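You operate a simulated robot arm through the tools that you are given. There is no shell and no other tool. Be economical: measure what you need, move in short steps, check, and stop when the job is done.

You are at the controls of a simulated two-armed robot. One attempt, no reset.

JOB
On the top of the steel counter, fold the yellow cloth in half.

Only the result counts: the job must be done as asked and must still hold three seconds after the hand-in. Knocking over, shifting, dropping, spilling or breaking anything else fails it. Flat cloth is picked up by pressing the open fingertips on it (5 to 10 N) and closing them slowly along it; thin cloth reads only 2 to 8 mm in the jaws.

ROBOT AND FRAMES
Two 7-joint arms with two-finger parallel grippers on one trunk, on a base that drives. Base frame: it is fixed to the floor where the robot stands at the start and does not move with it; the origin is under the middle of the robot, x ahead of it, y to its left, z up. Readings come in m, rad, newtons and seconds.
The left shoulder is at the start at [0.07, 0.133, 1.126], the right one opposite. Places, roughly: top of the steel counter [0.5, 0.2, 0.9]. Payload 1.57 kg a hand.
The tool frame of a hand sits at the grasp point between the pads (the TCP): z along the fingers, y along the line on which they close. The tips reach 0.03 m beyond it. Largest opening 0.08 m; finger width 0.017, thickness 0.012; the body of the gripper, 0.04 by 0.082 m, starts 0.08 m behind the TCP.
Orientation is that of the tool frame in the base frame, as a unit quaternion [x, y, z, w]. With the fingers straight down and closing along the base's y, the tool's x points along the base's -x, its y along +y and its z along -z.

CONTROLS
- The arms move only by the tool drive_tool. It takes "left_commands", "right_commands" or both (then of equal length, played together; a hand with none holds still); each is one flat list of numbers, 7 for each row, row after row: the shift along the tool's x, y, z in cm, then the turn, a rotation vector about the tool's x, y, z in rad, then the opening in per cent of the stroke, from 0 (shut) to 100 (fully open). In form: [dx, dy, dz, wx, wy, wz, fingers, dx, dy, dz, wx, wy, wz, fingers, ...]. A call has 1 to 10 rows; each row shifts and turns the commanded pose from where the row before left it, along the tool's axes as they then stand. Each row takes 0.2 s and may step no farther than 0.05 m and 0.15 rad from the row before; otherwise, or with a gripper value out of range, the whole call is refused. Where a pose cannot be reached the arm comes as near as it can. A force on the tool above 40 N (or 10 N above the force at the start of the call, whichever is more), or a blocked arm, ends the call early, and 0.2 s more pass. Each finger travels about 0.153 m/s and halts on what it meets, pressing with about 35 N; the grip force reading is that of the motor and also rises with nothing between the fingers. The clock runs only during rows and for 0.2 s after the last one: add rows that do not move to give the fingers time. The reply holds the time, the measured pose of the TCP, the force on the tool along the base axes, the opening and the grip force, in the units named above and with some noise, with the torque about the TCP (base axes, N m) and any sound that the robot's microphone picked up.
- Cameras (640 x 400 px; columns grow to the right, rows downward): "scene" is now at [0.124, -0.0294, 1.334]; the picture's right is [-0.36, -0.93, 0.00], its down [-0.70, 0.27, -0.66] and it looks along [0.62, -0.24, -0.75] (base axes); focal length 264 px, centre (320, 200). "left" rides on the left gripper at [0.072, 0.007, -0.122] in its tool frame; the picture's right is [-0.09, 1.00, 0.00], its down [-0.84, -0.08, -0.54] and it looks along [-0.54, -0.05, 0.84] (tool axes); focal length 238 px, centre (320, 200). "right" rides on the right gripper at [0.072, -0.006, -0.122] in its tool frame; the picture's right is [0.09, 1.00, 0.00], its down [-0.84, 0.08, -0.54] and it looks along [-0.54, 0.05, 0.84] (tool axes); focal length 238 px, centre (320, 200). There is no depth. A picture from a camera that has moved, and an enlarged one, comes with that camera's place and axes in the base frame and with its lens.
- camera(camera): a new picture of that camera. The clock stands still meanwhile.
- slide_trunk(by): slides the trunk up (or, below 0, down) by that many m; the arms and the scene camera ride with it, the base frame stays. It gives what a move gives, with no picture.
- drive_base(legs): drives the robot by 1 to 6 legs, each [ahead, left, turn to the left] in m, m and rad, along the robot's own axes; the way and the turn of a leg run together, so that a leg with both is an arc; at most 1.5 m and 3.142 rad a leg. The arms and the cameras ride along, it lands a little off, and it stops where it bumps. It gives what a move gives.
- turn_head(pan, tilt): turns the head with the scene camera to pan (to the left, within 1.501 rad either way) and tilt (down, from -0.506 to 1.204), counted from straight ahead of the robot. It gives what a move gives.
- close_up(camera, box): a new picture of the part [left, top, right, bottom] of that camera's present view, enlarged. The clock stands still meanwhile.
- job_done(): hands the job in; it is judged then, once.

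Go step by step. Nothing tells you exact positions but the pictures and the camera data: compare them with the known pose of the tool, close in by small moves and look again before you grip or let go. The budget is 120 turns and 100 pictures, counting those below and the enlarged ones. Unless the task says otherwise, let go and move clear before handing in, and close with one line.

The tools are called after ">>>" as name(argument=value, ...) on one line, values as JSON. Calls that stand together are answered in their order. drive_tool: Moves the arms, as the interface text tells. Its arguments: {"type":"object","properties":{"left_commands":{"type":"array"},"right_commands":{"type":"array"}},"required":[]} The other tools are called the same way: slide_trunk (by) slides the trunk up or down; drive_base (legs) drives the base; turn_head (pan, tilt) turns the head that bears the scene camera; camera (camera) takes a picture; close_up (camera, box) takes an enlarged picture of a part of a camera's view; job_done () hands the job in.

At the start:

```text
t: 0.0
left_ee_pos: [0.3847, 0.0654, 1.0589]
left_tool_rot: [-0.001, 1.0, -0.001, 0.001]
left_wrist_force: [-1.4, -0.5, 0.5]
left_torque: [0.03, 0.02, 0.03]
left_grip_width: 0.0799
left_gripper_force: 0.0
right_ee_pos: [0.4245, -0.306, 1.0295]
right_tool_rot: [0.0, 1.0, 0.0, 0.0]
right_wrist_force: [0.4, 0.2, -0.1]
right_torque: [0.03, 0.01, -0.01]
right_grip_width: 0.0801
right_gripper_force: 0.1
trunk travel left (down, up): [-0.7, 0.24]
robot x, y, heading: [0.0002, 0.0023, 0.003]
head pan, tilt: [-0.372, 0.845]
```

scene: 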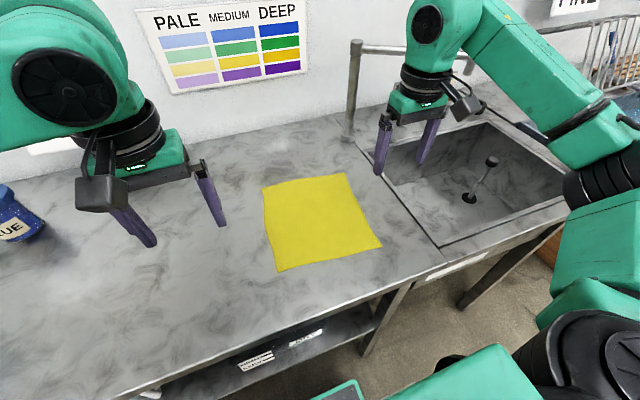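
right: 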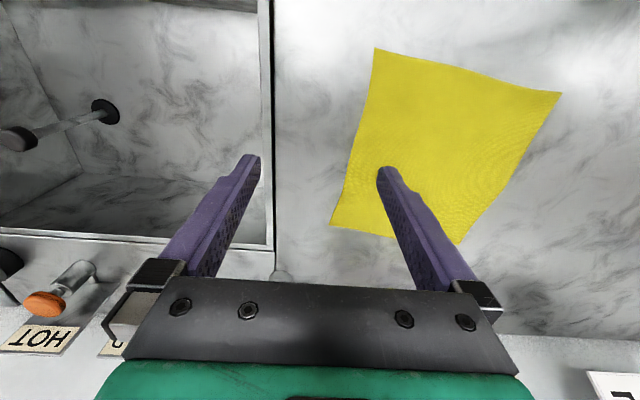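
left: 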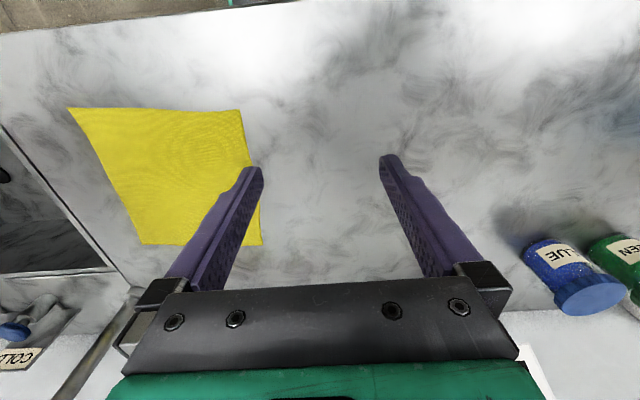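

The cloth lies roughly at x 0.38–0.65, y −0.30 to −0.04, so its far corners are slightly out of reach. I'll look down at the space in front of the base before driving closer.

>>> turn_head(pan=-0.4, tilt=1.2)

>>> camera(camera="scene")

```text
t: 0.8
left_ee_pos: [0.3848, 0.0647, 1.0598]
left_tool_rot: [0.0, 1.0, 0.0, -0.001]
left_wrist_force: [-0.2, 0.3, -0.6]
left_torque: [0.0, -0.01, -0.02]
left_grip_width: 0.08
left_gripper_force: 0.0
right_ee_pos: [0.4232, -0.3057, 1.0294]
right_tool_rot: [-0.001, 1.0, 0.0, 0.001]
right_wrist_force: [-0.2, -0.3, 0.4]
right_torque: [-0.03, 0.0, 0.0]
right_grip_width: 0.0802
right_gripper_force: 0.1
trunk travel left (down, up): [-0.7, 0.24]
robot x, y, heading: [0.0002, -0.0015, 0.004]
head pan, tilt: [-0.4, 1.201]
```

```text
96 pictures are left
camera scene: at [0.1025, -0.0226, 1.3099], right [-0.39, -0.92, 0.0], down [-0.86, 0.36, -0.36], along [0.33, -0.14, -0.93], focal length 264 px, centre (320, 200)
```

scene: 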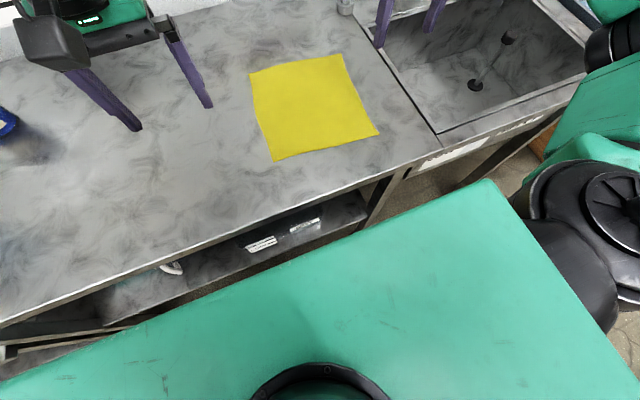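

The clearance between the green base and the counter is ambiguous from one view. I'll raise the trunk briefly so the parallax shows how high the box is and how far forward it reaches.

>>> slide_trunk(by=0.15)

>>> camera(camera="scene")

```text
t: 2.6
left_ee_pos: [0.3846, 0.0652, 1.2085]
left_tool_rot: [0.0, 1.0, 0.001, -0.001]
left_wrist_force: [-0.2, 0.0, 0.0]
left_torque: [-0.01, -0.02, 0.01]
left_grip_width: 0.0798
left_gripper_force: 0.0
right_ee_pos: [0.4239, -0.3065, 1.1787]
right_tool_rot: [0.0, 1.0, 0.0, 0.0]
right_wrist_force: [-0.2, 0.2, -0.4]
right_torque: [0.02, -0.02, -0.03]
right_grip_width: 0.0801
right_gripper_force: 0.0
trunk travel left (down, up): [-0.85, 0.09]
robot x, y, heading: [-0.0027, 0.0049, 0.002]
head pan, tilt: [-0.4, 1.201]
```

```text
95 pictures are left
camera scene: at [0.1025, -0.0226, 1.4599], right [-0.39, -0.92, 0.0], down [-0.86, 0.36, -0.36], along [0.33, -0.14, -0.93], focal length 264 px, centre (320, 200)
```

scene: 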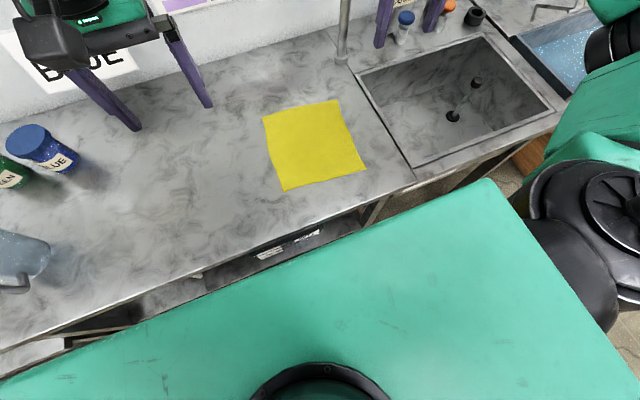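

The green box rides with the trunk above the counter, so it doesn't block driving closer. I'll lower the trunk again and drive right, align with the cloth (about −0.1 rad) and move ahead carefully.

>>> slide_trunk(by=-0.15)

>>> drive_base(legs=[[0, -0.125, 0], [0, 0, -0.1], [0.05, 0, 0]])

>>> turn_head(pan=0.0, tilt=1.0)

>>> camera(camera="scene")

```text
t: 4.3
left_ee_pos: [0.3832, 0.0654, 1.0596]
left_tool_rot: [0.0, 1.0, 0.0, 0.0]
left_wrist_force: [-0.2, 0.2, 0.6]
left_torque: [0.0, 0.01, 0.01]
left_grip_width: 0.0802
left_gripper_force: 0.0
right_ee_pos: [0.4243, -0.3068, 1.0301]
right_tool_rot: [-0.001, 1.0, 0.001, -0.001]
right_wrist_force: [-0.5, -0.7, 0.2]
right_torque: [0.02, -0.06, 0.02]
right_grip_width: 0.08
right_gripper_force: 0.0
trunk travel left (down, up): [-0.7, 0.24]
robot x, y, heading: [0.0003, -0.0001, -0.003]
head pan, tilt: [-0.4, 1.201]
```

```text
t: 6.7
left_ee_pos: [0.4362, -0.1074, 1.0607]
left_tool_rot: [0.052, 0.999, 0.0, 0.002]
left_wrist_force: [-0.1, 0.3, 0.3]
left_torque: [0.01, -0.02, 0.0]
left_grip_width: 0.08
left_gripper_force: 0.1
right_ee_pos: [0.4366, -0.4792, 1.0298]
right_tool_rot: [0.052, 0.999, -0.001, 0.001]
right_wrist_force: [-0.8, 0.5, -0.3]
right_torque: [-0.02, -0.02, 0.01]
right_grip_width: 0.0801
right_gripper_force: 0.1
trunk travel left (down, up): [-0.7, 0.24]
robot x, y, heading: [0.0509, -0.1323, -0.104]
head pan, tilt: [-0.4, 1.201]
```

```text
t: 7.5
left_ee_pos: [0.4388, -0.1079, 1.0585]
left_tool_rot: [0.053, 0.999, 0.0, 0.001]
left_wrist_force: [-0.2, 0.4, 0.4]
left_torque: [0.01, -0.04, -0.03]
left_grip_width: 0.0801
left_gripper_force: 0.1
right_ee_pos: [0.4385, -0.4822, 1.0297]
right_tool_rot: [0.052, 0.999, 0.0, 0.001]
right_wrist_force: [-0.4, -0.7, -0.3]
right_torque: [0.02, -0.01, 0.02]
right_grip_width: 0.0799
right_gripper_force: 0.0
trunk travel left (down, up): [-0.7, 0.24]
robot x, y, heading: [0.0495, -0.1311, -0.105]
head pan, tilt: [0.0, 1.0]
```

```text
94 pictures are left
camera scene: at [0.1697, -0.146, 1.3224], right [-0.11, -0.99, 0.0], down [-0.84, 0.09, -0.54], along [0.54, -0.06, -0.84], focal length 264 px, centre (320, 200)
```

scene: 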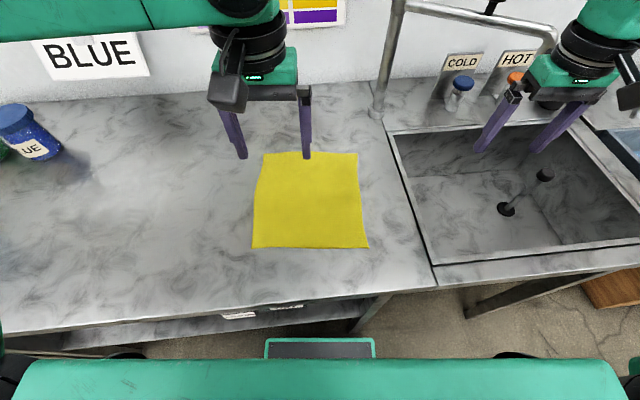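

The robot is now square to the cloth: near corners at about (0.400, −0.037) and (0.375, −0.277), far ones at (0.657, −0.062) and (0.628, −0.302). I'll turn both hands 90° so the fingers close across the near edge, cameras outward.

>>> drive_tool(left_commands=[0, 0, 0, 0, 0, 0.143, 100, 0, 0, 0, 0, 0, 0.143, 80, 0, 0, 0, 0, 0, 0.143, 60, 0, 0, 0, 0, 0, 0.143, 40, 0, 0, 0, 0, 0, 0.143, 30, 0, 0, 0, 0, 0, 0.143, 30, 0, 0, 0, 0, 0, 0.143, 30, 0, 0, 0, 0, 0, 0.143, 30, 0, 0, 0, 0, 0, 0.143, 30, 0, 0, 0, 0, 0, 0.143, 30], right_commands=[0, 0, 0, 0, 0, -0.143, 100, 0, 0, 0, 0, 0, -0.143, 80, 0, 0, 0, 0, 0, -0.143, 60, 0, 0, 0, 0, 0, -0.143, 40, 0, 0, 0, 0, 0, -0.143, 30, 0, 0, 0, 0, 0, -0.143, 30, 0, 0, 0, 0, 0, -0.143, 30, 0, 0, 0, 0, 0, -0.143, 30, 0, 0, 0, 0, 0, -0.143, 30, 0, 0, 0, 0, 0, -0.143, 30])

>>> drive_tool(left_commands=[0, 0, 0, 0, 0, 0.14, 30, 0, 0, 0, 0, 0, 0, 30, 0, 0, 0, 0, 0, 0, 30], right_commands=[0, 0, 0, 0, 0, -0.14, 30, 0, 0, 0, 0, 0, 0, 30, 0, 0, 0, 0, 0, 0, 30])

```text
t: 9.7
left_ee_pos: [0.44, -0.1067, 1.0593]
left_tool_rot: [0.694, 0.72, 0.0, 0.0]
left_wrist_force: [-0.9, 0.2, -0.3]
left_torque: [0.01, 0.01, 0.0]
left_grip_width: 0.0237
left_gripper_force: 0.1
right_ee_pos: [0.4093, -0.4123, 1.0259]
right_tool_rot: [-0.193, 0.981, 0.001, 0.0]
right_wrist_force: [-0.1, -0.2, 0.1]
right_torque: [0.01, 0.03, 0.03]
right_grip_width: 0.0241
right_gripper_force: 0.0
right hand out of reach, approached as far as the arm can: row 2, 3, 4, 5, 6, 7, 8, 9, 10
trunk travel left (down, up): [-0.7, 0.24]
robot x, y, heading: [0.0521, -0.1336, -0.103]
head pan, tilt: [0.0, 1.0]
```

```text
t: 10.5
left_ee_pos: [0.4389, -0.1075, 1.0597]
left_tool_rot: [0.744, 0.669, 0.0, 0.0]
left_wrist_force: [0.4, 0.2, -0.2]
left_torque: [-0.01, 0.04, 0.01]
left_grip_width: 0.0242
left_gripper_force: 0.1
right_ee_pos: [0.4084, -0.4132, 1.0242]
right_tool_rot: [-0.193, 0.981, 0.002, 0.001]
right_wrist_force: [-0.2, 0.2, 0.0]
right_torque: [0.02, 0.05, 0.0]
right_grip_width: 0.0239
right_gripper_force: 0.0
right hand out of reach, approached as far as the arm can: row 1
trunk travel left (down, up): [-0.7, 0.24]
robot x, y, heading: [0.0516, -0.1321, -0.111]
head pan, tilt: [0.0, 1.0]
```

The left hand turned correctly, but the right arm can't turn that way. I'll turn it the other way instead.

>>> drive_tool(right_commands=[0, 0, 0, 0, 0, 0.147, 30, 0, 0, 0, 0, 0, 0.147, 30, 0, 0, 0, 0, 0, 0.147, 30, 0, 0, 0, 0, 0, 0.147, 30, 0, 0, 0, 0, 0, 0.147, 30, 0, 0, 0, 0, 0, 0.147, 30, 0, 0, 0, 0, 0, 0.147, 30, 0, 0, 0, 0, 0, 0.147, 30, 0, 0, 0, 0, 0, 0.147, 30, 0, 0, 0, 0, 0, 0.147, 30])

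```text
t: 12.7
left_ee_pos: [0.4389, -0.1067, 1.0591]
left_tool_rot: [0.743, 0.669, 0.0, 0.0]
left_wrist_force: [-0.5, 0.6, -0.7]
left_torque: [0.01, -0.01, 0.01]
left_grip_width: 0.0239
left_gripper_force: 0.2
right_ee_pos: [0.4092, -0.4136, 1.0241]
right_tool_rot: [0.516, 0.857, 0.001, 0.0]
right_wrist_force: [0.1, 0.1, -0.2]
right_torque: [-0.03, 0.02, -0.02]
right_grip_width: 0.0238
right_gripper_force: 0.0
trunk travel left (down, up): [-0.7, 0.24]
robot x, y, heading: [0.045, -0.1299, -0.107]
head pan, tilt: [0.0, 1.0]
```

Now I'll finish the right hand's turn and bring both hands above the two near corners, tips a few centimetres up, then look.

>>> drive_tool(right_commands=[0, 0, 0, 0, 0, 0.1485, 30, 0, 0, 0, 0, 0, 0.1485, 30, 0, 0, 0, 0, 0, 0.1485, 30, 0, 0, 0, 0, 0, 0.1485, 30, 3.7, -0.9, 0, 0, 0, 0, 30, 3.7, -0.9, 0, 0, 0, 0, 30, 3.7, -0.9, 3, 0, 0, 0, 30, 3.7, -0.8, 3, 0, 0, 0, 30, 0, 0, 3.2, 0, 0, 0, 30, 0, 0, 3.3, 0, 0, 0, 30], left_commands=[0, 0, 0, 0, 0, 0, 30, 0, 0, 0, 0, 0, 0, 30, 1.2, -0.8, 0, 0, 0, 0, 30, 1.2, -0.8, 0, 0, 0, 0, 30, 1.2, -0.8, 0, 0, 0, 0, 30, 1.4, -0.95, 3, 0, 0, 0, 30, 0, 0, 3, 0, 0, 0, 30, 0, 0, 3, 0, 0, 0, 30, 0, 0, 3.5, 0, 0, 0, 30, 0, 0, 3.5, 0, 0, 0, 30])

>>> camera(camera="scene")

>>> camera(camera="left")

>>> camera(camera="right")

```text
t: 14.9
left_ee_pos: [0.4097, -0.0542, 0.898]
left_tool_rot: [0.743, 0.669, 0.001, 0.0]
left_wrist_force: [0.9, -1.0, -0.2]
left_torque: [0.01, 0.03, 0.0]
left_grip_width: 0.0241
left_gripper_force: 0.1
right_ee_pos: [0.3897, -0.2612, 0.8984]
right_tool_rot: [0.744, 0.669, 0.001, -0.001]
right_wrist_force: [0.6, 0.2, 0.2]
right_torque: [0.02, -0.01, 0.01]
right_grip_width: 0.0241
right_gripper_force: 0.0
trunk travel left (down, up): [-0.7, 0.24]
robot x, y, heading: [0.0521, -0.1343, -0.105]
head pan, tilt: [0.0, 1.0]
```

```text
93 pictures are left
camera scene: at [0.1702, -0.1458, 1.3225], right [-0.1, -0.99, 0.0], down [-0.84, 0.09, -0.54], along [0.54, -0.06, -0.84], focal length 264 px, centre (320, 200)
```

scene: 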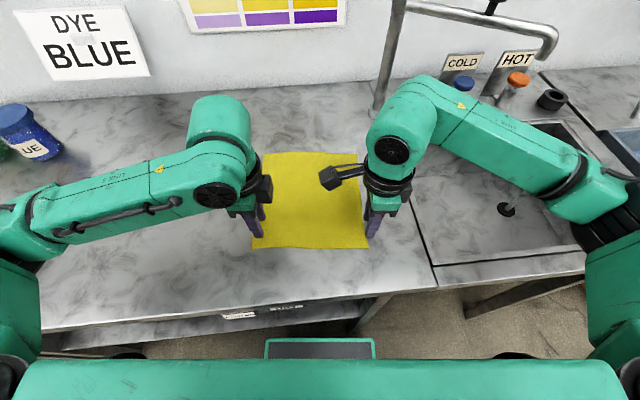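

```text
92 pictures are left
camera left: at [0.4243, 0.0155, 1.0191], right [0.98, -0.2, 0.0], down [-0.16, -0.82, 0.54], along [-0.11, -0.53, -0.84], focal length 238 px, centre (320, 200)
```

left: 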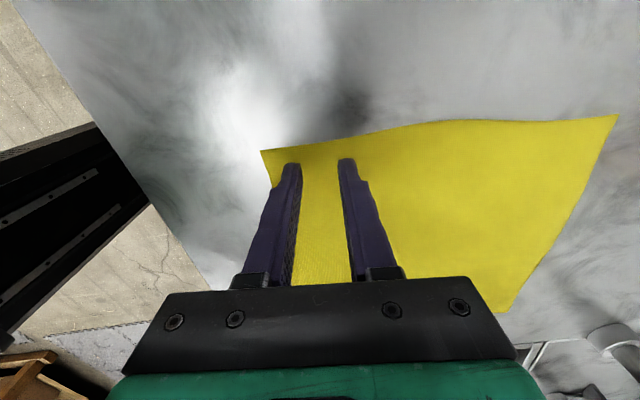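

```text
91 pictures are left
camera right: at [0.3898, -0.19, 1.0193], right [1.0, -0.01, 0.0], down [-0.01, -0.84, 0.54], along [-0.01, -0.54, -0.84], focal length 238 px, centre (320, 200)
```

right: 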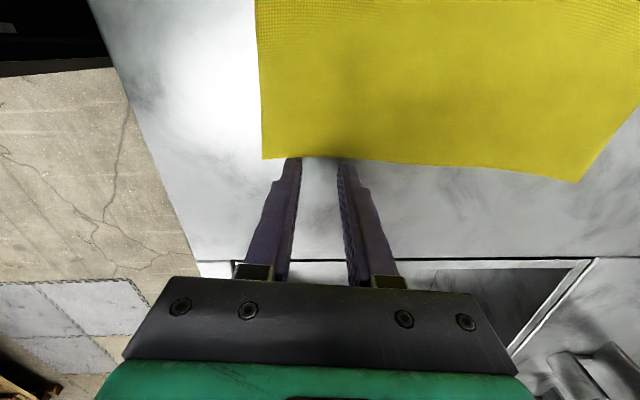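

The hand-camera and scene views agree only if the counter top is at z ≈ 0.866, so the tips are already almost touching. Recomputed near corners: (0.373, −0.038) and (0.348, −0.256). I'll lift, then shift both hands over them.

>>> drive_tool(left_commands=[0, 0, -2, 0, 0, 0, 30, -0.2, -1.3, 0, 0, 0, 0, 30, -0.2, -1.3, 0, 0, 0, 0, 30, 0, 0, 0, 0, 0, 0, 30], right_commands=[0, 0, -2, 0, 0, 0, 30, 0.8, -1.5, 0, 0, 0, 0, 30, 0.8, -1.4, 0, 0, 0, 0, 30, 0, 0, 0, 0, 0, 0, 30])

>>> camera(camera="left")

>>> camera(camera="right")

```text
t: 15.9
left_ee_pos: [0.3962, -0.0565, 0.918]
left_tool_rot: [0.743, 0.67, 0.0, 0.0]
left_wrist_force: [0.0, -0.2, 0.3]
left_torque: [-0.01, 0.01, -0.01]
left_grip_width: 0.0237
left_gripper_force: 0.1
left hand out of reach, approached as far as the arm can: row 3
right_ee_pos: [0.3617, -0.2418, 0.9205]
right_tool_rot: [0.743, 0.67, 0.0, -0.001]
right_wrist_force: [0.2, 0.9, -0.2]
right_torque: [0.0, 0.01, 0.03]
right_grip_width: 0.024
right_gripper_force: 0.1
trunk travel left (down, up): [-0.7, 0.24]
robot x, y, heading: [0.0496, -0.1338, -0.106]
head pan, tilt: [0.0, 1.0]
```

```text
90 pictures are left
camera left: at [0.4107, 0.0149, 1.0391], right [0.98, -0.19, 0.0], down [-0.16, -0.82, 0.54], along [-0.11, -0.53, -0.84], focal length 238 px, centre (320, 200)
```

left: 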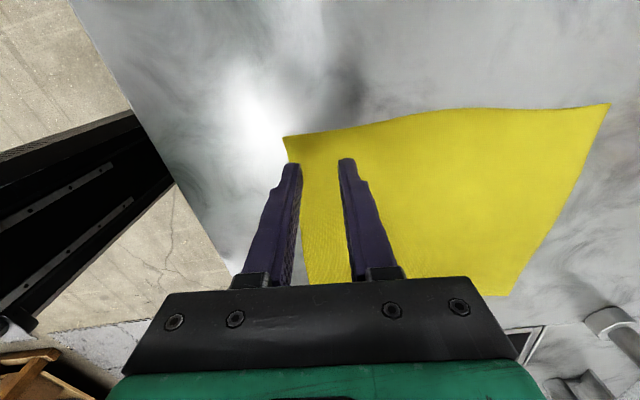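

```text
89 pictures are left
camera right: at [0.3614, -0.1711, 1.0418], right [1.0, -0.01, 0.0], down [-0.01, -0.84, 0.54], along [-0.01, -0.54, -0.84], focal length 238 px, centre (320, 200)
```

right: 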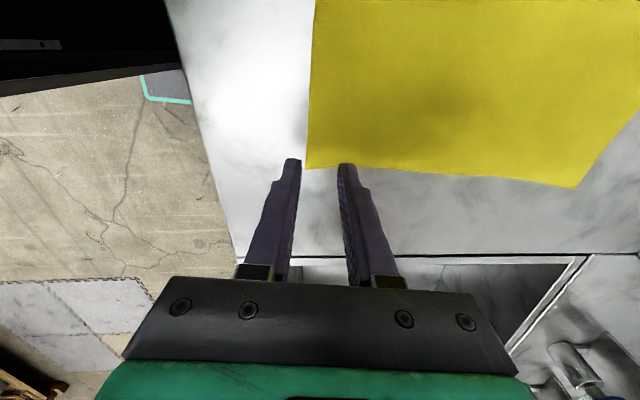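

The left arm is close to its inner limit, so I'll back the base up by 3 cm. The corners are confirmed at (0.373, −0.036) and (0.349, −0.254).

>>> drive_base(legs=[[-0.03, 0, 0]])

```text
t: 16.8
left_ee_pos: [0.3684, -0.0522, 0.9174]
left_tool_rot: [0.743, 0.67, -0.002, -0.001]
left_wrist_force: [-0.4, -0.3, -0.7]
left_torque: [0.01, 0.03, -0.01]
left_grip_width: 0.024
left_gripper_force: 0.1
right_ee_pos: [0.3327, -0.2392, 0.9197]
right_tool_rot: [0.743, 0.67, 0.0, -0.001]
right_wrist_force: [1.4, -0.3, -0.4]
right_torque: [0.0, 0.01, 0.05]
right_grip_width: 0.024
right_gripper_force: 0.0
trunk travel left (down, up): [-0.7, 0.24]
robot x, y, heading: [0.0266, -0.1278, -0.104]
head pan, tilt: [0.0, 1.0]
```

>>> drive_tool(left_commands=[0, 1.6, 0, 0, 0, 0, 30, 0, 0, 0.8, 0, 0, 0, 30, 0, 0, 0, 0, 0, 0, 30], right_commands=[0.3, 3.0, 0, 0, 0, 0, 30, 0, 0, 0.9, 0, 0, 0, 30, 0, 0, 0, 0, 0, 0, 30])

>>> camera(camera="left")

>>> camera(camera="right")

```text
t: 17.6
left_ee_pos: [0.381, -0.0558, 0.909]
left_tool_rot: [0.742, 0.67, 0.0, 0.0]
left_wrist_force: [-0.5, -0.1, 0.0]
left_torque: [-0.03, -0.03, -0.02]
left_grip_width: 0.024
left_gripper_force: 0.0
right_ee_pos: [0.3619, -0.2397, 0.9108]
right_tool_rot: [0.742, 0.67, 0.002, 0.0]
right_wrist_force: [-0.9, 0.1, -0.3]
right_torque: [-0.02, 0.0, -0.01]
right_grip_width: 0.0239
right_gripper_force: 0.0
trunk travel left (down, up): [-0.7, 0.24]
robot x, y, heading: [0.0193, -0.1282, -0.105]
head pan, tilt: [0.0, 1.0]
```

```text
88 pictures are left
camera left: at [0.3954, 0.0164, 1.0306], right [0.98, -0.19, 0.0], down [-0.16, -0.82, 0.54], along [-0.1, -0.53, -0.84], focal length 238 px, centre (320, 200)
```

left: 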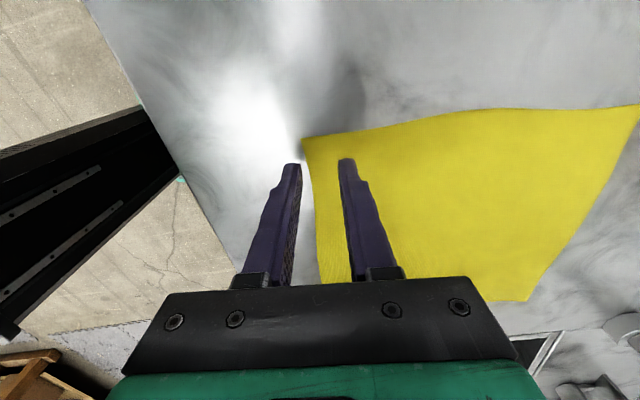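

```text
87 pictures are left
camera right: at [0.3615, -0.1677, 1.0325], right [1.0, -0.01, 0.0], down [-0.01, -0.84, 0.54], along [0.0, -0.54, -0.84], focal length 238 px, centre (320, 200)
```

right: 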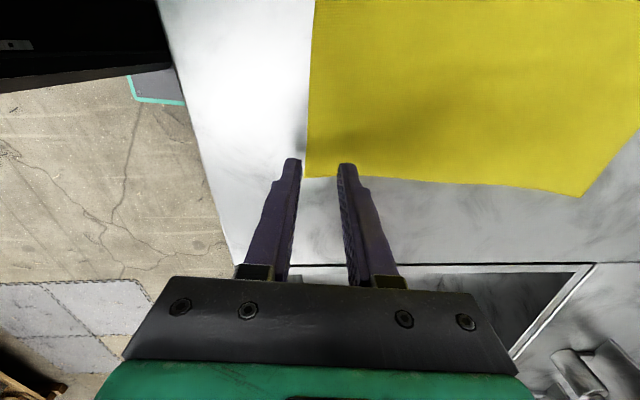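

Corners re-measured; I'll shift both hands 0.5 cm inward over the cloth and lower towards contact, watching the force.

>>> drive_tool(left_commands=[0, 0.5, 0.5, 0, 0, 0, 30, 0, 0, 0.4, 0, 0, 0, 30, 0, 0, 0.2, 0, 0, 0, 30, 0, 0, 0, 0, 0, 0, 30], right_commands=[0, 0.5, 0.5, 0, 0, 0, 30, 0, 0, 0.5, 0, 0, 0, 30, 0, 0, 0.3, 0, 0, 0, 30, 0, 0, 0, 0, 0, 0, 30])

```text
t: 18.6
left_ee_pos: [0.3866, -0.0557, 0.8999]
left_tool_rot: [0.743, 0.67, 0.001, 0.001]
left_wrist_force: [-0.5, -0.8, 0.3]
left_torque: [0.02, 0.0, 0.01]
left_grip_width: 0.024
left_gripper_force: 0.1
right_ee_pos: [0.3655, -0.2387, 0.8972]
right_tool_rot: [0.743, 0.669, 0.0, -0.001]
right_wrist_force: [-0.4, 0.0, 0.3]
right_torque: [0.0, -0.01, -0.01]
right_grip_width: 0.024
right_gripper_force: 0.1
trunk travel left (down, up): [-0.7, 0.24]
robot x, y, heading: [0.0195, -0.1297, -0.102]
head pan, tilt: [0.0, 1.0]
```

>>> drive_tool(left_commands=[0, 0, 0.25, 0, 0, 0, 30, 0, 0, 0.25, 0, 0, 0, 30, 0, 0, 0, 0, 0, 0, 30], right_commands=[0, 0, 0.2, 0, 0, 0, 30, 0, 0, 0.2, 0, 0, 0, 30, 0, 0, 0, 0, 0, 0, 30])

```text
t: 19.4
left_ee_pos: [0.3869, -0.0552, 0.895]
left_tool_rot: [0.743, 0.669, 0.0, 0.0]
left_wrist_force: [0.0, -0.9, -0.2]
left_torque: [-0.01, -0.02, 0.0]
left_grip_width: 0.0241
left_gripper_force: 0.0
right_ee_pos: [0.366, -0.2395, 0.8937]
right_tool_rot: [0.743, 0.67, 0.001, 0.0]
right_wrist_force: [0.1, -0.1, 0.1]
right_torque: [-0.03, -0.01, 0.01]
right_grip_width: 0.0239
right_gripper_force: 0.2
trunk travel left (down, up): [-0.7, 0.24]
robot x, y, heading: [0.0211, -0.131, -0.107]
head pan, tilt: [0.0, 1.0]
```

No contact yet, tips at about 0.864. I'll continue downward in small steps.

>>> drive_tool(left_commands=[0, 0, 0.25, 0, 0, 0, 30, 0, 0, 0.25, 0, 0, 0, 30, 0, 0, 0, 0, 0, 0, 30], right_commands=[0, 0, 0.2, 0, 0, 0, 30, 0, 0, 0.2, 0, 0, 0, 30, 0, 0, 0, 0, 0, 0, 30])

>>> close_up(camera="left", box=[240, 100, 440, 225])

```text
t: 20.2
left_ee_pos: [0.3867, -0.0563, 0.8905]
left_tool_rot: [0.742, 0.67, 0.002, 0.003]
left_wrist_force: [1.8, 1.8, 17.2]
left_torque: [0.09, 0.03, -0.01]
left_grip_width: 0.0237
left_gripper_force: 0.0
right_ee_pos: [0.365, -0.2409, 0.8903]
right_tool_rot: [0.743, 0.669, 0.002, 0.001]
right_wrist_force: [-0.2, 0.0, 1.8]
right_torque: [0.02, -0.01, 0.05]
right_grip_width: 0.0239
right_gripper_force: 0.0
trunk travel left (down, up): [-0.7, 0.24]
robot x, y, heading: [0.0165, -0.1323, -0.106]
head pan, tilt: [0.0, 1.0]
```

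```text
3.20 times, centred on (340, 162) of left
camera zoom: at [0.4, 0.0157, 1.0121], right [0.98, -0.19, 0.01], down [-0.17, -0.82, 0.54], along [-0.1, -0.53, -0.84], focal length 763 px, centre (256, 320)
```

zoom: 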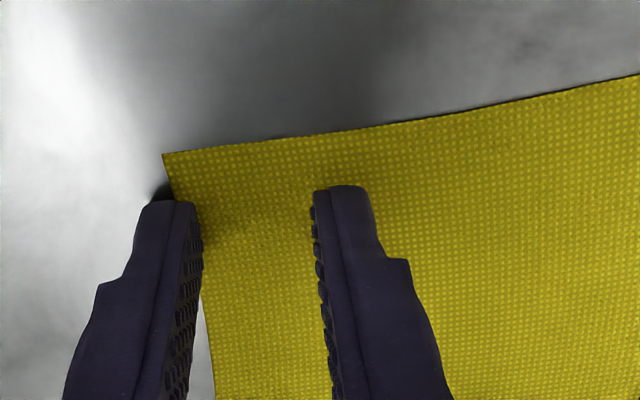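

Contact at tip height ≈ 0.8605; the left presses too hard, the right just touches. I'll even this out to 5–10 N.

>>> drive_tool(left_commands=[0, 0, -0.08, 0, 0, 0, 30, 0, 0, 0, 0, 0, 0, 30], right_commands=[0, 0, 0.08, 0, 0, 0, 30, 0, 0, 0, 0, 0, 0, 30])

>>> close_up(camera="right", box=[240, 100, 440, 225])

```text
t: 20.8
left_ee_pos: [0.3855, -0.055, 0.8913]
left_tool_rot: [0.743, 0.67, 0.0, 0.0]
left_wrist_force: [2.5, -0.2, 10.3]
left_torque: [-0.01, -0.09, 0.0]
left_grip_width: 0.0237
left_gripper_force: 0.1
right_ee_pos: [0.364, -0.2401, 0.8913]
right_tool_rot: [0.743, 0.669, 0.002, 0.0]
right_wrist_force: [0.5, -2.5, 15.7]
right_torque: [-0.09, 0.08, -0.01]
right_grip_width: 0.024
right_gripper_force: 0.0
trunk travel left (down, up): [-0.7, 0.24]
robot x, y, heading: [0.0175, -0.1262, -0.104]
head pan, tilt: [0.0, 1.0]
```

```text
3.20 times, centred on (340, 162) of right
camera zoom: at [0.3647, -0.1686, 1.0128], right [1.0, -0.01, 0.0], down [-0.01, -0.84, 0.54], along [0.0, -0.54, -0.84], focal length 763 px, centre (256, 320)
```

zoom: 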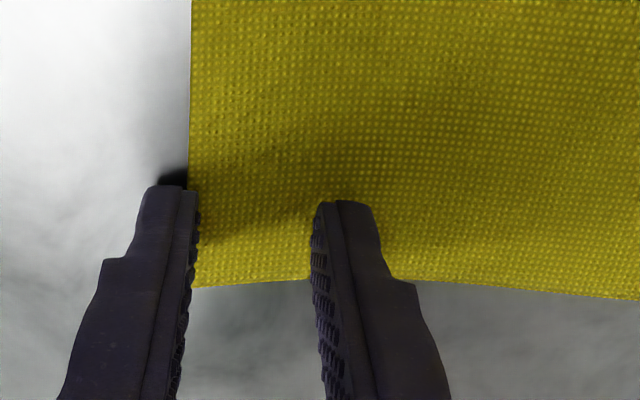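

Both inner fingers are on the cloth and the outer ones sit at its edge. I'll ease off a touch and close slowly.

>>> drive_tool(left_commands=[0, 0, -0.02, 0, 0, 0, 28, 0, 0, 0, 0, 0, 0, 25, 0, 0, 0, 0, 0, 0, 22, 0, 0, 0, 0, 0, 0, 19, 0, 0, 0, 0, 0, 0, 16, 0, 0, 0, 0, 0, 0, 13, 0, 0, 0, 0, 0, 0, 10, 0, 0, 0, 0, 0, 0, 7, 0, 0, 0, 0, 0, 0, 3, 0, 0, 0, 0, 0, 0, 0], right_commands=[0, 0, -0.06, 0, 0, 0, 28, 0, 0, 0, 0, 0, 0, 25, 0, 0, 0, 0, 0, 0, 22, 0, 0, 0, 0, 0, 0, 19, 0, 0, 0, 0, 0, 0, 16, 0, 0, 0, 0, 0, 0, 13, 0, 0, 0, 0, 0, 0, 10, 0, 0, 0, 0, 0, 0, 7, 0, 0, 0, 0, 0, 0, 3, 0, 0, 0, 0, 0, 0, 0])

>>> close_up(camera="right", box=[240, 100, 440, 225])

>>> close_up(camera="left", box=[240, 100, 440, 225])

```text
t: 23.0
left_ee_pos: [0.3856, -0.0553, 0.8906]
left_tool_rot: [0.743, 0.669, 0.001, 0.001]
left_wrist_force: [0.3, 0.0, 6.5]
left_torque: [-0.01, 0.0, 0.0]
left_grip_width: 0.0
left_gripper_force: 20.7
right_ee_pos: [0.365, -0.2396, 0.8911]
right_tool_rot: [0.743, 0.67, 0.002, -0.001]
right_wrist_force: [-0.2, 0.1, 12.8]
right_torque: [-0.06, 0.06, 0.02]
right_grip_width: 0.0001
right_gripper_force: 20.9
trunk travel left (down, up): [-0.7, 0.24]
robot x, y, heading: [0.02, -0.1298, -0.104]
head pan, tilt: [0.0, 1.0]
```

```text
3.20 times, centred on (340, 162) of right
camera zoom: at [0.3647, -0.1683, 1.0128], right [1.0, -0.01, 0.0], down [-0.01, -0.84, 0.54], along [0.0, -0.54, -0.84], focal length 763 px, centre (256, 320)
```

zoom: 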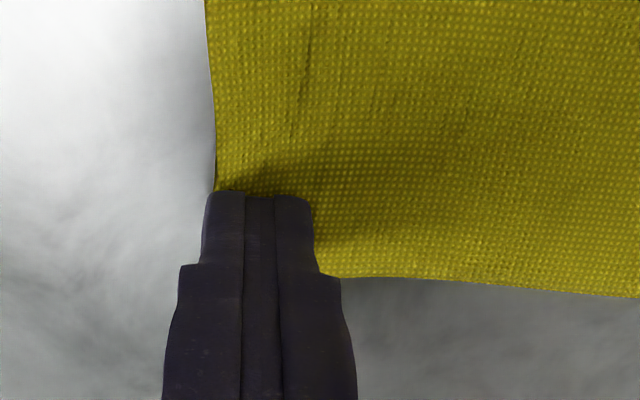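

```text
3.20 times, centred on (340, 162) of left
camera zoom: at [0.3997, 0.0159, 1.0122], right [0.98, -0.19, 0.0], down [-0.16, -0.82, 0.54], along [-0.1, -0.53, -0.84], focal length 763 px, centre (256, 320)
```

zoom: 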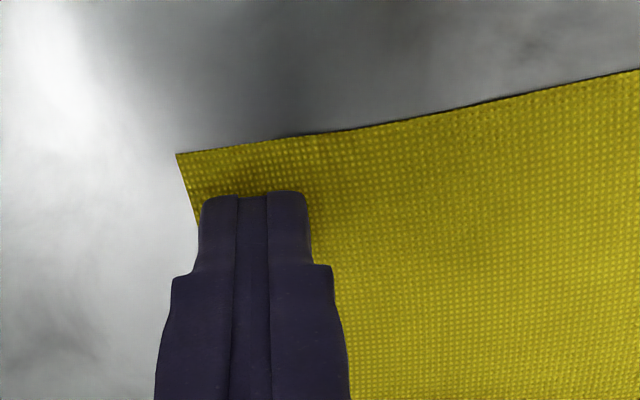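

The fingers closed on nothing (width 0) because the outer finger slipped off the edge. I'll reopen and place both fingers fully on the cloth, about 2.5 cm in from the edge.

>>> drive_tool(left_commands=[0, 0, -0.8, 0, 0, 0, 0, 0, 1.2, 0, 0, 0, 0, 40, 0, 0, 0.5, 0, 0, 0, 40, 0, 0, 0.3, 0, 0, 0, 40, 0, 0, 0, 0, 0, 0, 40], right_commands=[0, 0, -0.8, 0, 0, 0, 0, 0, 1.2, 0, 0, 0, 0, 40, 0, 0, 0.5, 0, 0, 0, 40, 0, 0, 0.26, 0, 0, 0, 40, 0, 0, 0, 0, 0, 0, 40])

>>> close_up(camera="right", box=[240, 100, 440, 225])

>>> close_up(camera="left", box=[240, 100, 440, 225])

```text
t: 24.2
left_ee_pos: [0.3995, -0.0567, 0.8919]
left_tool_rot: [0.742, 0.67, 0.001, 0.001]
left_wrist_force: [1.0, -0.6, 8.6]
left_torque: [0.02, 0.06, -0.03]
left_grip_width: 0.0313
left_gripper_force: 0.1
right_ee_pos: [0.3776, -0.2409, 0.8917]
right_tool_rot: [0.743, 0.67, 0.001, 0.0]
right_wrist_force: [-0.1, -0.2, 2.6]
right_torque: [0.03, 0.0, 0.01]
right_grip_width: 0.0318
right_gripper_force: 0.1
trunk travel left (down, up): [-0.7, 0.24]
robot x, y, heading: [0.0211, -0.1284, -0.106]
head pan, tilt: [0.0, 1.0]
```

```text
3.20 times, centred on (340, 162) of right
camera zoom: at [0.3778, -0.169, 1.013], right [1.0, -0.01, 0.0], down [-0.01, -0.84, 0.54], along [0.0, -0.54, -0.84], focal length 763 px, centre (256, 320)
```

zoom: 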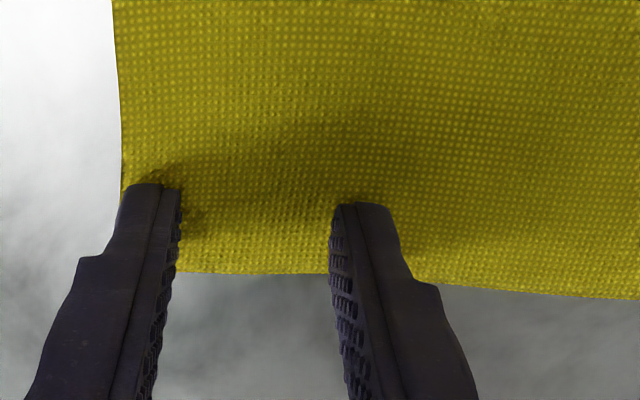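

```text
3.20 times, centred on (340, 162) of left
camera zoom: at [0.4127, 0.0145, 1.0122], right [0.98, -0.19, 0.0], down [-0.16, -0.82, 0.54], along [-0.1, -0.53, -0.84], focal length 763 px, centre (256, 320)
```

zoom: 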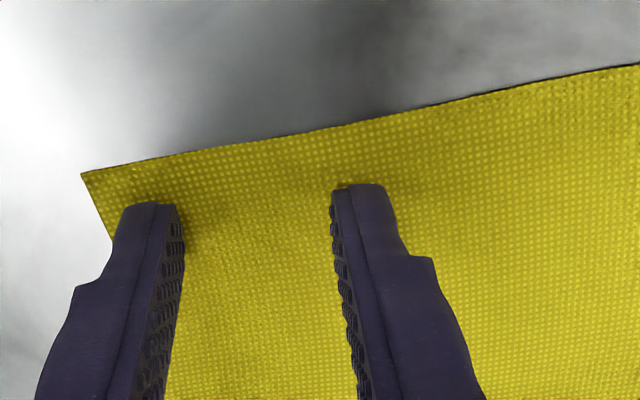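

Both fingers are on the cloth now. I'll press the right slightly more, then close slowly.

>>> drive_tool(left_commands=[0, 0, 0, 0, 0, 0, 40, 0, 0, 0, 0, 0, 0, 36, 0, 0, 0, 0, 0, 0, 32, 0, 0, 0, 0, 0, 0, 28, 0, 0, 0, 0, 0, 0, 24, 0, 0, 0, 0, 0, 0, 20, 0, 0, 0, 0, 0, 0, 16, 0, 0, 0, 0, 0, 0, 12, 0, 0, 0, 0, 0, 0, 8, 0, 0, 0, 0, 0, 0, 4], right_commands=[0, 0, 0.06, 0, 0, 0, 40, 0, 0, 0, 0, 0, 0, 36, 0, 0, 0, 0, 0, 0, 32, 0, 0, 0, 0, 0, 0, 28, 0, 0, 0, 0, 0, 0, 24, 0, 0, 0, 0, 0, 0, 20, 0, 0, 0, 0, 0, 0, 16, 0, 0, 0, 0, 0, 0, 12, 0, 0, 0, 0, 0, 0, 8, 0, 0, 0, 0, 0, 0, 4])

>>> drive_tool(left_commands=[0, 0, 0, 0, 0, 0, 0, 0, 0, 0, 0, 0, 0, 0], right_commands=[0, 0, 0, 0, 0, 0, 0, 0, 0, 0, 0, 0, 0, 0])

>>> close_up(camera="right", box=[240, 100, 440, 225])

>>> close_up(camera="left", box=[240, 100, 440, 225])

```text
t: 26.4
left_ee_pos: [0.3981, -0.0563, 0.8914]
left_tool_rot: [0.742, 0.67, 0.0, 0.001]
left_wrist_force: [-0.9, -2.6, 11.7]
left_torque: [-0.05, 0.06, -0.02]
left_grip_width: 0.0033
left_gripper_force: 0.5
right_ee_pos: [0.3765, -0.2399, 0.8906]
right_tool_rot: [0.743, 0.669, 0.002, 0.001]
right_wrist_force: [0.8, 2.2, 5.8]
right_torque: [0.05, 0.0, -0.03]
right_grip_width: 0.0041
right_gripper_force: 0.4
trunk travel left (down, up): [-0.7, 0.24]
robot x, y, heading: [0.0212, -0.1286, -0.103]
head pan, tilt: [0.0, 1.0]
```

```text
t: 27.0
left_ee_pos: [0.3972, -0.0569, 0.891]
left_tool_rot: [0.742, 0.67, 0.001, 0.0]
left_wrist_force: [0.1, -1.4, 12.9]
left_torque: [-0.05, 0.03, 0.02]
left_grip_width: 0.0018
left_gripper_force: 24.0
right_ee_pos: [0.3767, -0.2404, 0.8924]
right_tool_rot: [0.743, 0.669, 0.002, 0.001]
right_wrist_force: [0.4, 2.7, 6.2]
right_torque: [0.08, 0.01, -0.02]
right_grip_width: 0.0015
right_gripper_force: 23.4
trunk travel left (down, up): [-0.7, 0.24]
robot x, y, heading: [0.0167, -0.1273, -0.104]
head pan, tilt: [0.0, 1.0]
```

```text
3.20 times, centred on (340, 162) of right
camera zoom: at [0.3767, -0.1688, 1.0129], right [1.0, -0.01, 0.0], down [-0.01, -0.84, 0.54], along [0.0, -0.54, -0.84], focal length 763 px, centre (256, 320)
```

zoom: 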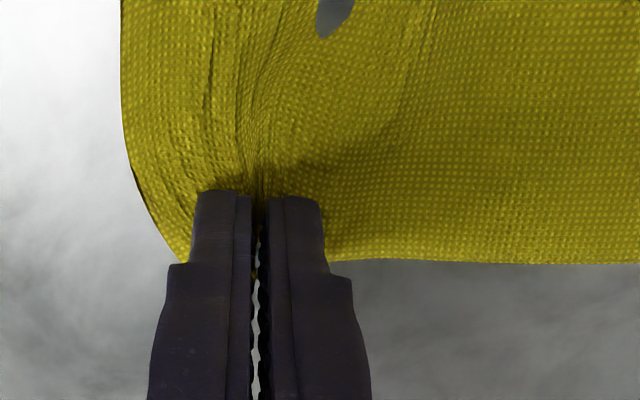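

```text
3.20 times, centred on (340, 162) of left
camera zoom: at [0.4114, 0.0145, 1.0122], right [0.98, -0.19, 0.0], down [-0.16, -0.82, 0.54], along [-0.1, -0.53, -0.84], focal length 763 px, centre (256, 320)
```

zoom: 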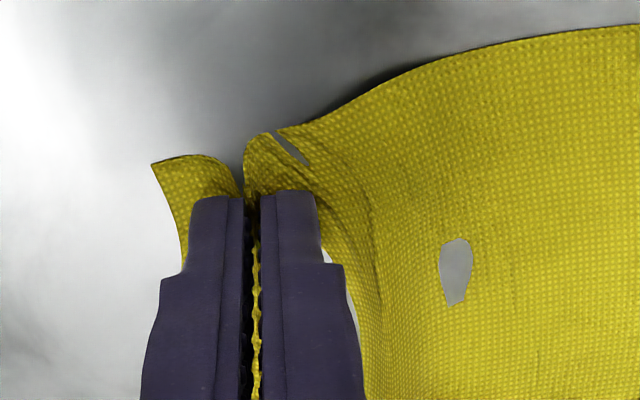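

Both hands hold a ruck of cloth about 2 mm thick. I'll lift slowly a little and check the hold.

>>> drive_tool(left_commands=[0, 0, -1, 0, 0, 0, 0, 0, 0, -1, 0, 0, 0, 0, 0, 0, -1, 0, 0, 0, 0, 0, 0, 0, 0, 0, 0, 0], right_commands=[0, 0, -1, 0, 0, 0, 0, 0, 0, -1, 0, 0, 0, 0, 0, 0, -1, 0, 0, 0, 0, 0, 0, 0, 0, 0, 0, 0])

>>> camera(camera="right")

>>> camera(camera="left")

```text
t: 28.0
left_ee_pos: [0.3984, -0.0563, 0.9205]
left_tool_rot: [0.743, 0.669, 0.0, 0.0]
left_wrist_force: [-0.2, -0.6, 0.0]
left_torque: [-0.01, -0.05, -0.01]
left_grip_width: 0.0017
left_gripper_force: 23.5
right_ee_pos: [0.3774, -0.2402, 0.9208]
right_tool_rot: [0.743, 0.669, 0.001, -0.001]
right_wrist_force: [-0.2, 0.7, 0.9]
right_torque: [0.02, 0.02, 0.0]
right_grip_width: 0.0018
right_gripper_force: 23.6
trunk travel left (down, up): [-0.7, 0.24]
robot x, y, heading: [0.0175, -0.1297, -0.107]
head pan, tilt: [0.0, 1.0]
```

```text
78 pictures are left
camera right: at [0.3779, -0.169, 1.042], right [1.0, -0.01, 0.0], down [-0.01, -0.84, 0.54], along [-0.01, -0.54, -0.84], focal length 238 px, centre (320, 200)
```

right: 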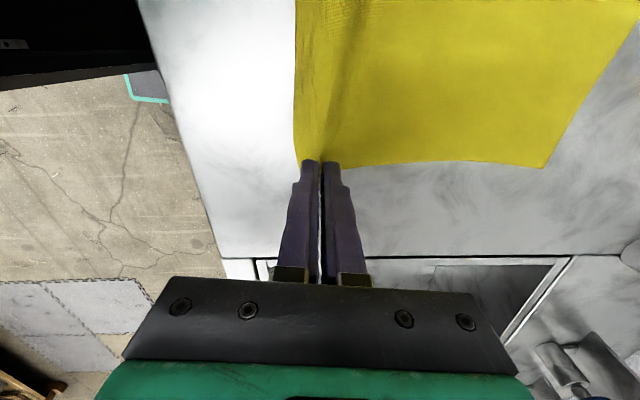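

```text
77 pictures are left
camera left: at [0.4135, 0.0148, 1.041], right [0.98, -0.19, 0.0], down [-0.16, -0.82, 0.54], along [-0.1, -0.53, -0.84], focal length 238 px, centre (320, 200)
```

left: 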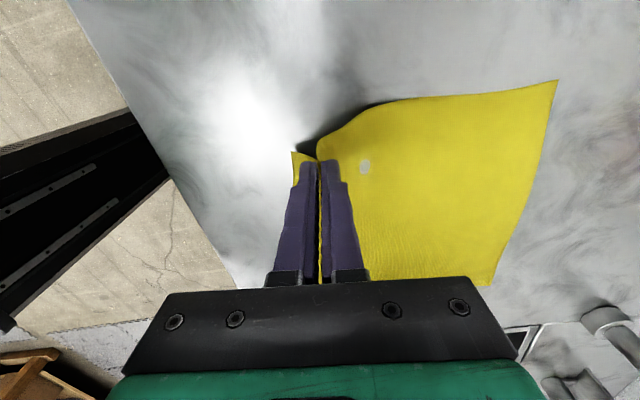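

Both corners are held and lifted. I'll check the overall cloth position in the scene view before folding.

>>> camera(camera="scene")

```text
76 pictures are left
camera scene: at [0.1392, -0.1424, 1.3225], right [-0.1, -0.99, 0.0], down [-0.84, 0.09, -0.54], along [0.54, -0.06, -0.84], focal length 264 px, centre (320, 200)
```

scene: 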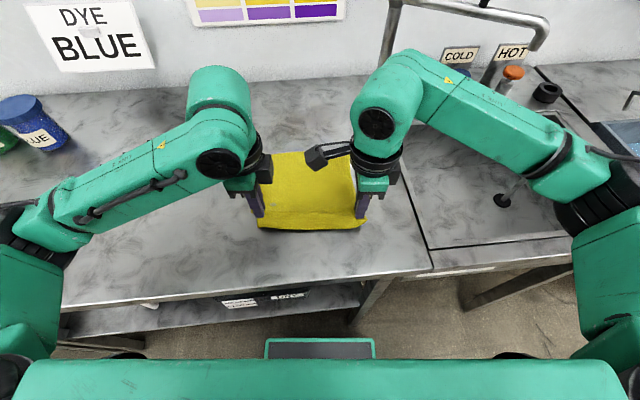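

The cloth is held across a near-edge strip, with the far edge now at x ≈ 0.57. I'll start the fold: up and forward in a slow arc with both hands together.

>>> drive_tool(left_commands=[0, 0.4, -0.9, 0, 0, 0, 0, 0, 0.4, -0.9, 0, 0, 0, 0, 0, 0.6, -0.8, 0, 0, 0, 0, 0, 0.6, -0.8, 0, 0, 0, 0, 0, 0.8, -0.7, 0, 0, 0, 0, 0, 0.8, -0.5, 0, 0, 0, 0, 0, 1, -0.4, 0, 0, 0, 0, 0, 1, -0.3, 0, 0, 0, 0, 0, 1, -0.1, 0, 0, 0, 0, 0, 1, 0, 0, 0, 0, 0], right_commands=[0, 0.4, -0.9, 0, 0, 0, 0, 0, 0.4, -0.9, 0, 0, 0, 0, 0, 0.6, -0.8, 0, 0, 0, 0, 0, 0.6, -0.8, 0, 0, 0, 0, 0, 0.8, -0.7, 0, 0, 0, 0, 0, 0.8, -0.5, 0, 0, 0, 0, 0, 1, -0.4, 0, 0, 0, 0, 0, 1, -0.3, 0, 0, 0, 0, 0, 1, -0.1, 0, 0, 0, 0, 0, 1, 0, 0, 0, 0, 0])

>>> camera(camera="scene")

>>> camera(camera="left")

>>> camera(camera="right")

```text
t: 30.2
left_ee_pos: [0.4747, -0.0637, 0.9752]
left_tool_rot: [0.743, 0.669, 0.0, 0.0]
left_wrist_force: [0.6, -1.5, 0.6]
left_torque: [0.04, -0.01, 0.03]
left_grip_width: 0.0018
left_gripper_force: 22.9
right_ee_pos: [0.4528, -0.2499, 0.9735]
right_tool_rot: [0.743, 0.669, 0.0, 0.0]
right_wrist_force: [-0.2, -0.2, 0.0]
right_torque: [0.04, -0.02, -0.04]
right_grip_width: 0.0018
right_gripper_force: 23.5
trunk travel left (down, up): [-0.7, 0.24]
robot x, y, heading: [0.0196, -0.1272, -0.109]
head pan, tilt: [0.0, 1.0]
```

```text
75 pictures are left
camera scene: at [0.14, -0.1425, 1.3224], right [-0.1, -0.99, 0.0], down [-0.84, 0.09, -0.54], along [0.54, -0.06, -0.84], focal length 264 px, centre (320, 200)
```

scene: 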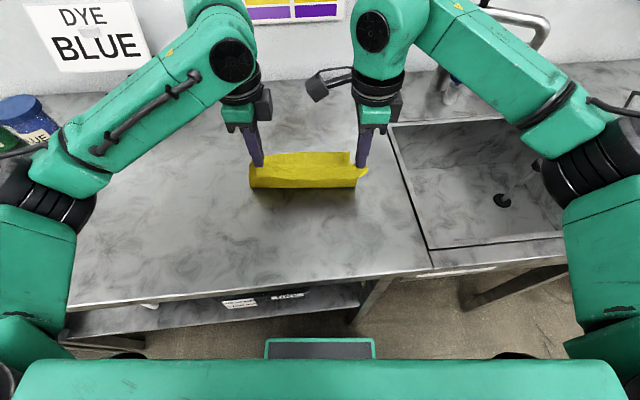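

```text
74 pictures are left
camera left: at [0.4899, 0.0073, 1.0954], right [0.98, -0.2, 0.0], down [-0.16, -0.82, 0.54], along [-0.11, -0.53, -0.84], focal length 238 px, centre (320, 200)
```

left: 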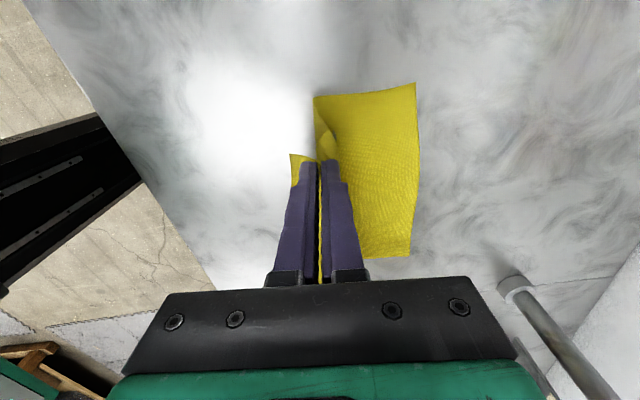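

```text
73 pictures are left
camera right: at [0.4542, -0.1784, 1.0954], right [1.0, -0.01, 0.0], down [-0.01, -0.84, 0.54], along [-0.01, -0.54, -0.84], focal length 238 px, centre (320, 200)
```

right: 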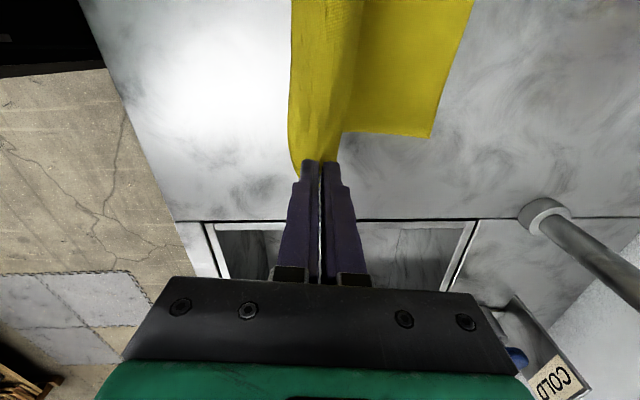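

The fold is forming well; far corners are now at about (0.567, −0.037) and (0.563, −0.255). I'll continue the arc toward the far edge, tilting the fingertips back toward the robot and lowering.

>>> drive_tool(left_commands=[0.16, 0.84, 0, 0.05, 0, 0, 0, 0.16, 0.844, 0.058, 0.05, 0, 0, 0, 0.16, 0.856, 0.115, 0.05, 0, 0, 0, 0.16, 0.891, 0.27, 0.05, 0, 0, 0, 0.16, 0.922, 0.323, 0.05, 0, 0, 0, 0.16, 0.987, 0.47, 0.05, 0, 0, 0, 0.16, 1.038, 0.516, 0.05, 0, 0, 0, 0.16, 1.098, 0.557, 0.05, 0, 0, 0, 0.16, 1.124, 0.502, 0.05, 0, 0, 0, 0.16, 1.191, 0.535, 0, 0, 0, 0], right_commands=[0.19, 1.015, 0, 0.05, 0, 0, 0, 0.19, 1.019, 0.049, 0.05, 0, 0, 0, 0.19, 1.03, 0.098, 0.05, 0, 0, 0, 0.19, 1.064, 0.244, 0.05, 0, 0, 0, 0.19, 1.094, 0.288, 0.05, 0, 0, 0, 0.19, 1.156, 0.427, 0.05, 0, 0, 0, 0.19, 1.206, 0.464, 0.05, 0, 0, 0, 0.19, 1.262, 0.497, 0.05, 0, 0, 0, 0.19, 1.285, 0.434, 0.05, 0, 0, 0, 0.19, 1.349, 0.459, 0, 0, 0, 0])

>>> camera(camera="scene")

>>> camera(camera="left")

>>> camera(camera="right")

```text
t: 32.4
left_ee_pos: [0.5543, -0.0574, 0.9244]
left_tool_rot: [0.725, 0.652, -0.148, -0.165]
left_wrist_force: [0.2, -1.1, -0.2]
left_torque: [-0.06, -0.07, 0.02]
left_grip_width: 0.0018
left_gripper_force: 23.3
left hand out of reach, approached as far as the arm can: row 10
right_ee_pos: [0.5261, -0.2422, 0.947]
right_tool_rot: [0.731, 0.66, -0.115, -0.129]
right_wrist_force: [0.6, 1.1, -0.1]
right_torque: [0.03, -0.03, -0.01]
right_grip_width: 0.002
right_gripper_force: 23.4
right hand out of reach, approached as far as the arm can: row 8, 9, 10
trunk travel left (down, up): [-0.7, 0.24]
robot x, y, heading: [0.021, -0.1267, -0.107]
head pan, tilt: [0.0, 1.0]
```

```text
72 pictures are left
camera scene: at [0.1391, -0.1424, 1.3225], right [-0.1, -0.99, 0.0], down [-0.84, 0.09, -0.54], along [0.54, -0.06, -0.84], focal length 264 px, centre (320, 200)
```

scene: 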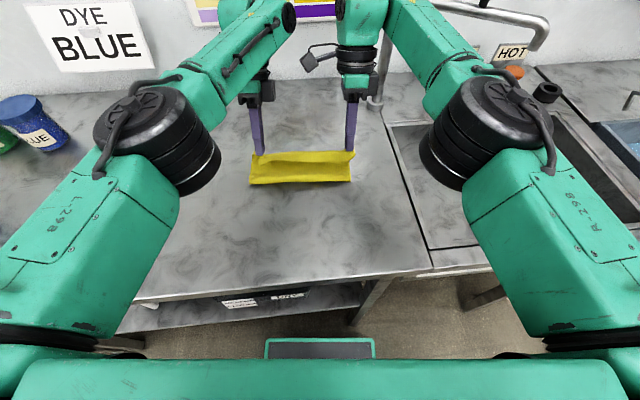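

```text
71 pictures are left
camera left: at [0.6196, 0.0086, 1.0311], right [0.88, -0.19, -0.43], down [0.08, -0.85, 0.52], along [-0.46, -0.49, -0.74], focal length 238 px, centre (320, 200)
```

left: 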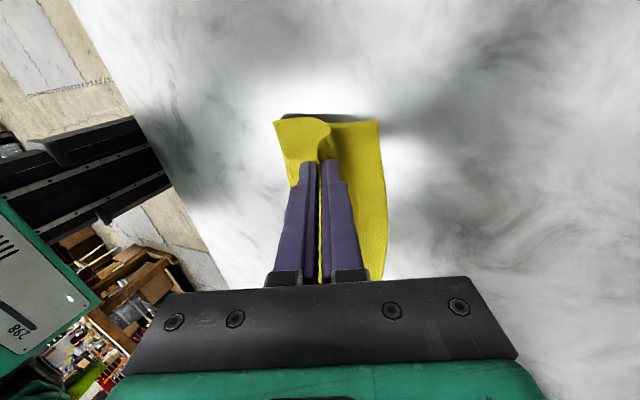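

```text
70 pictures are left
camera right: at [0.5676, -0.1758, 1.064], right [0.94, 0.0, -0.34], down [0.17, -0.86, 0.48], along [-0.29, -0.51, -0.81], focal length 238 px, centre (320, 200)
```

right: 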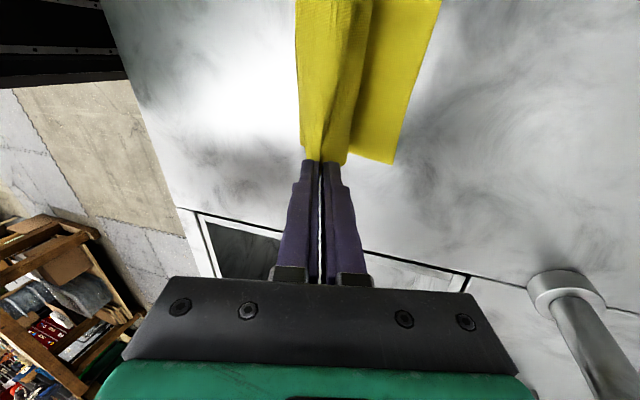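

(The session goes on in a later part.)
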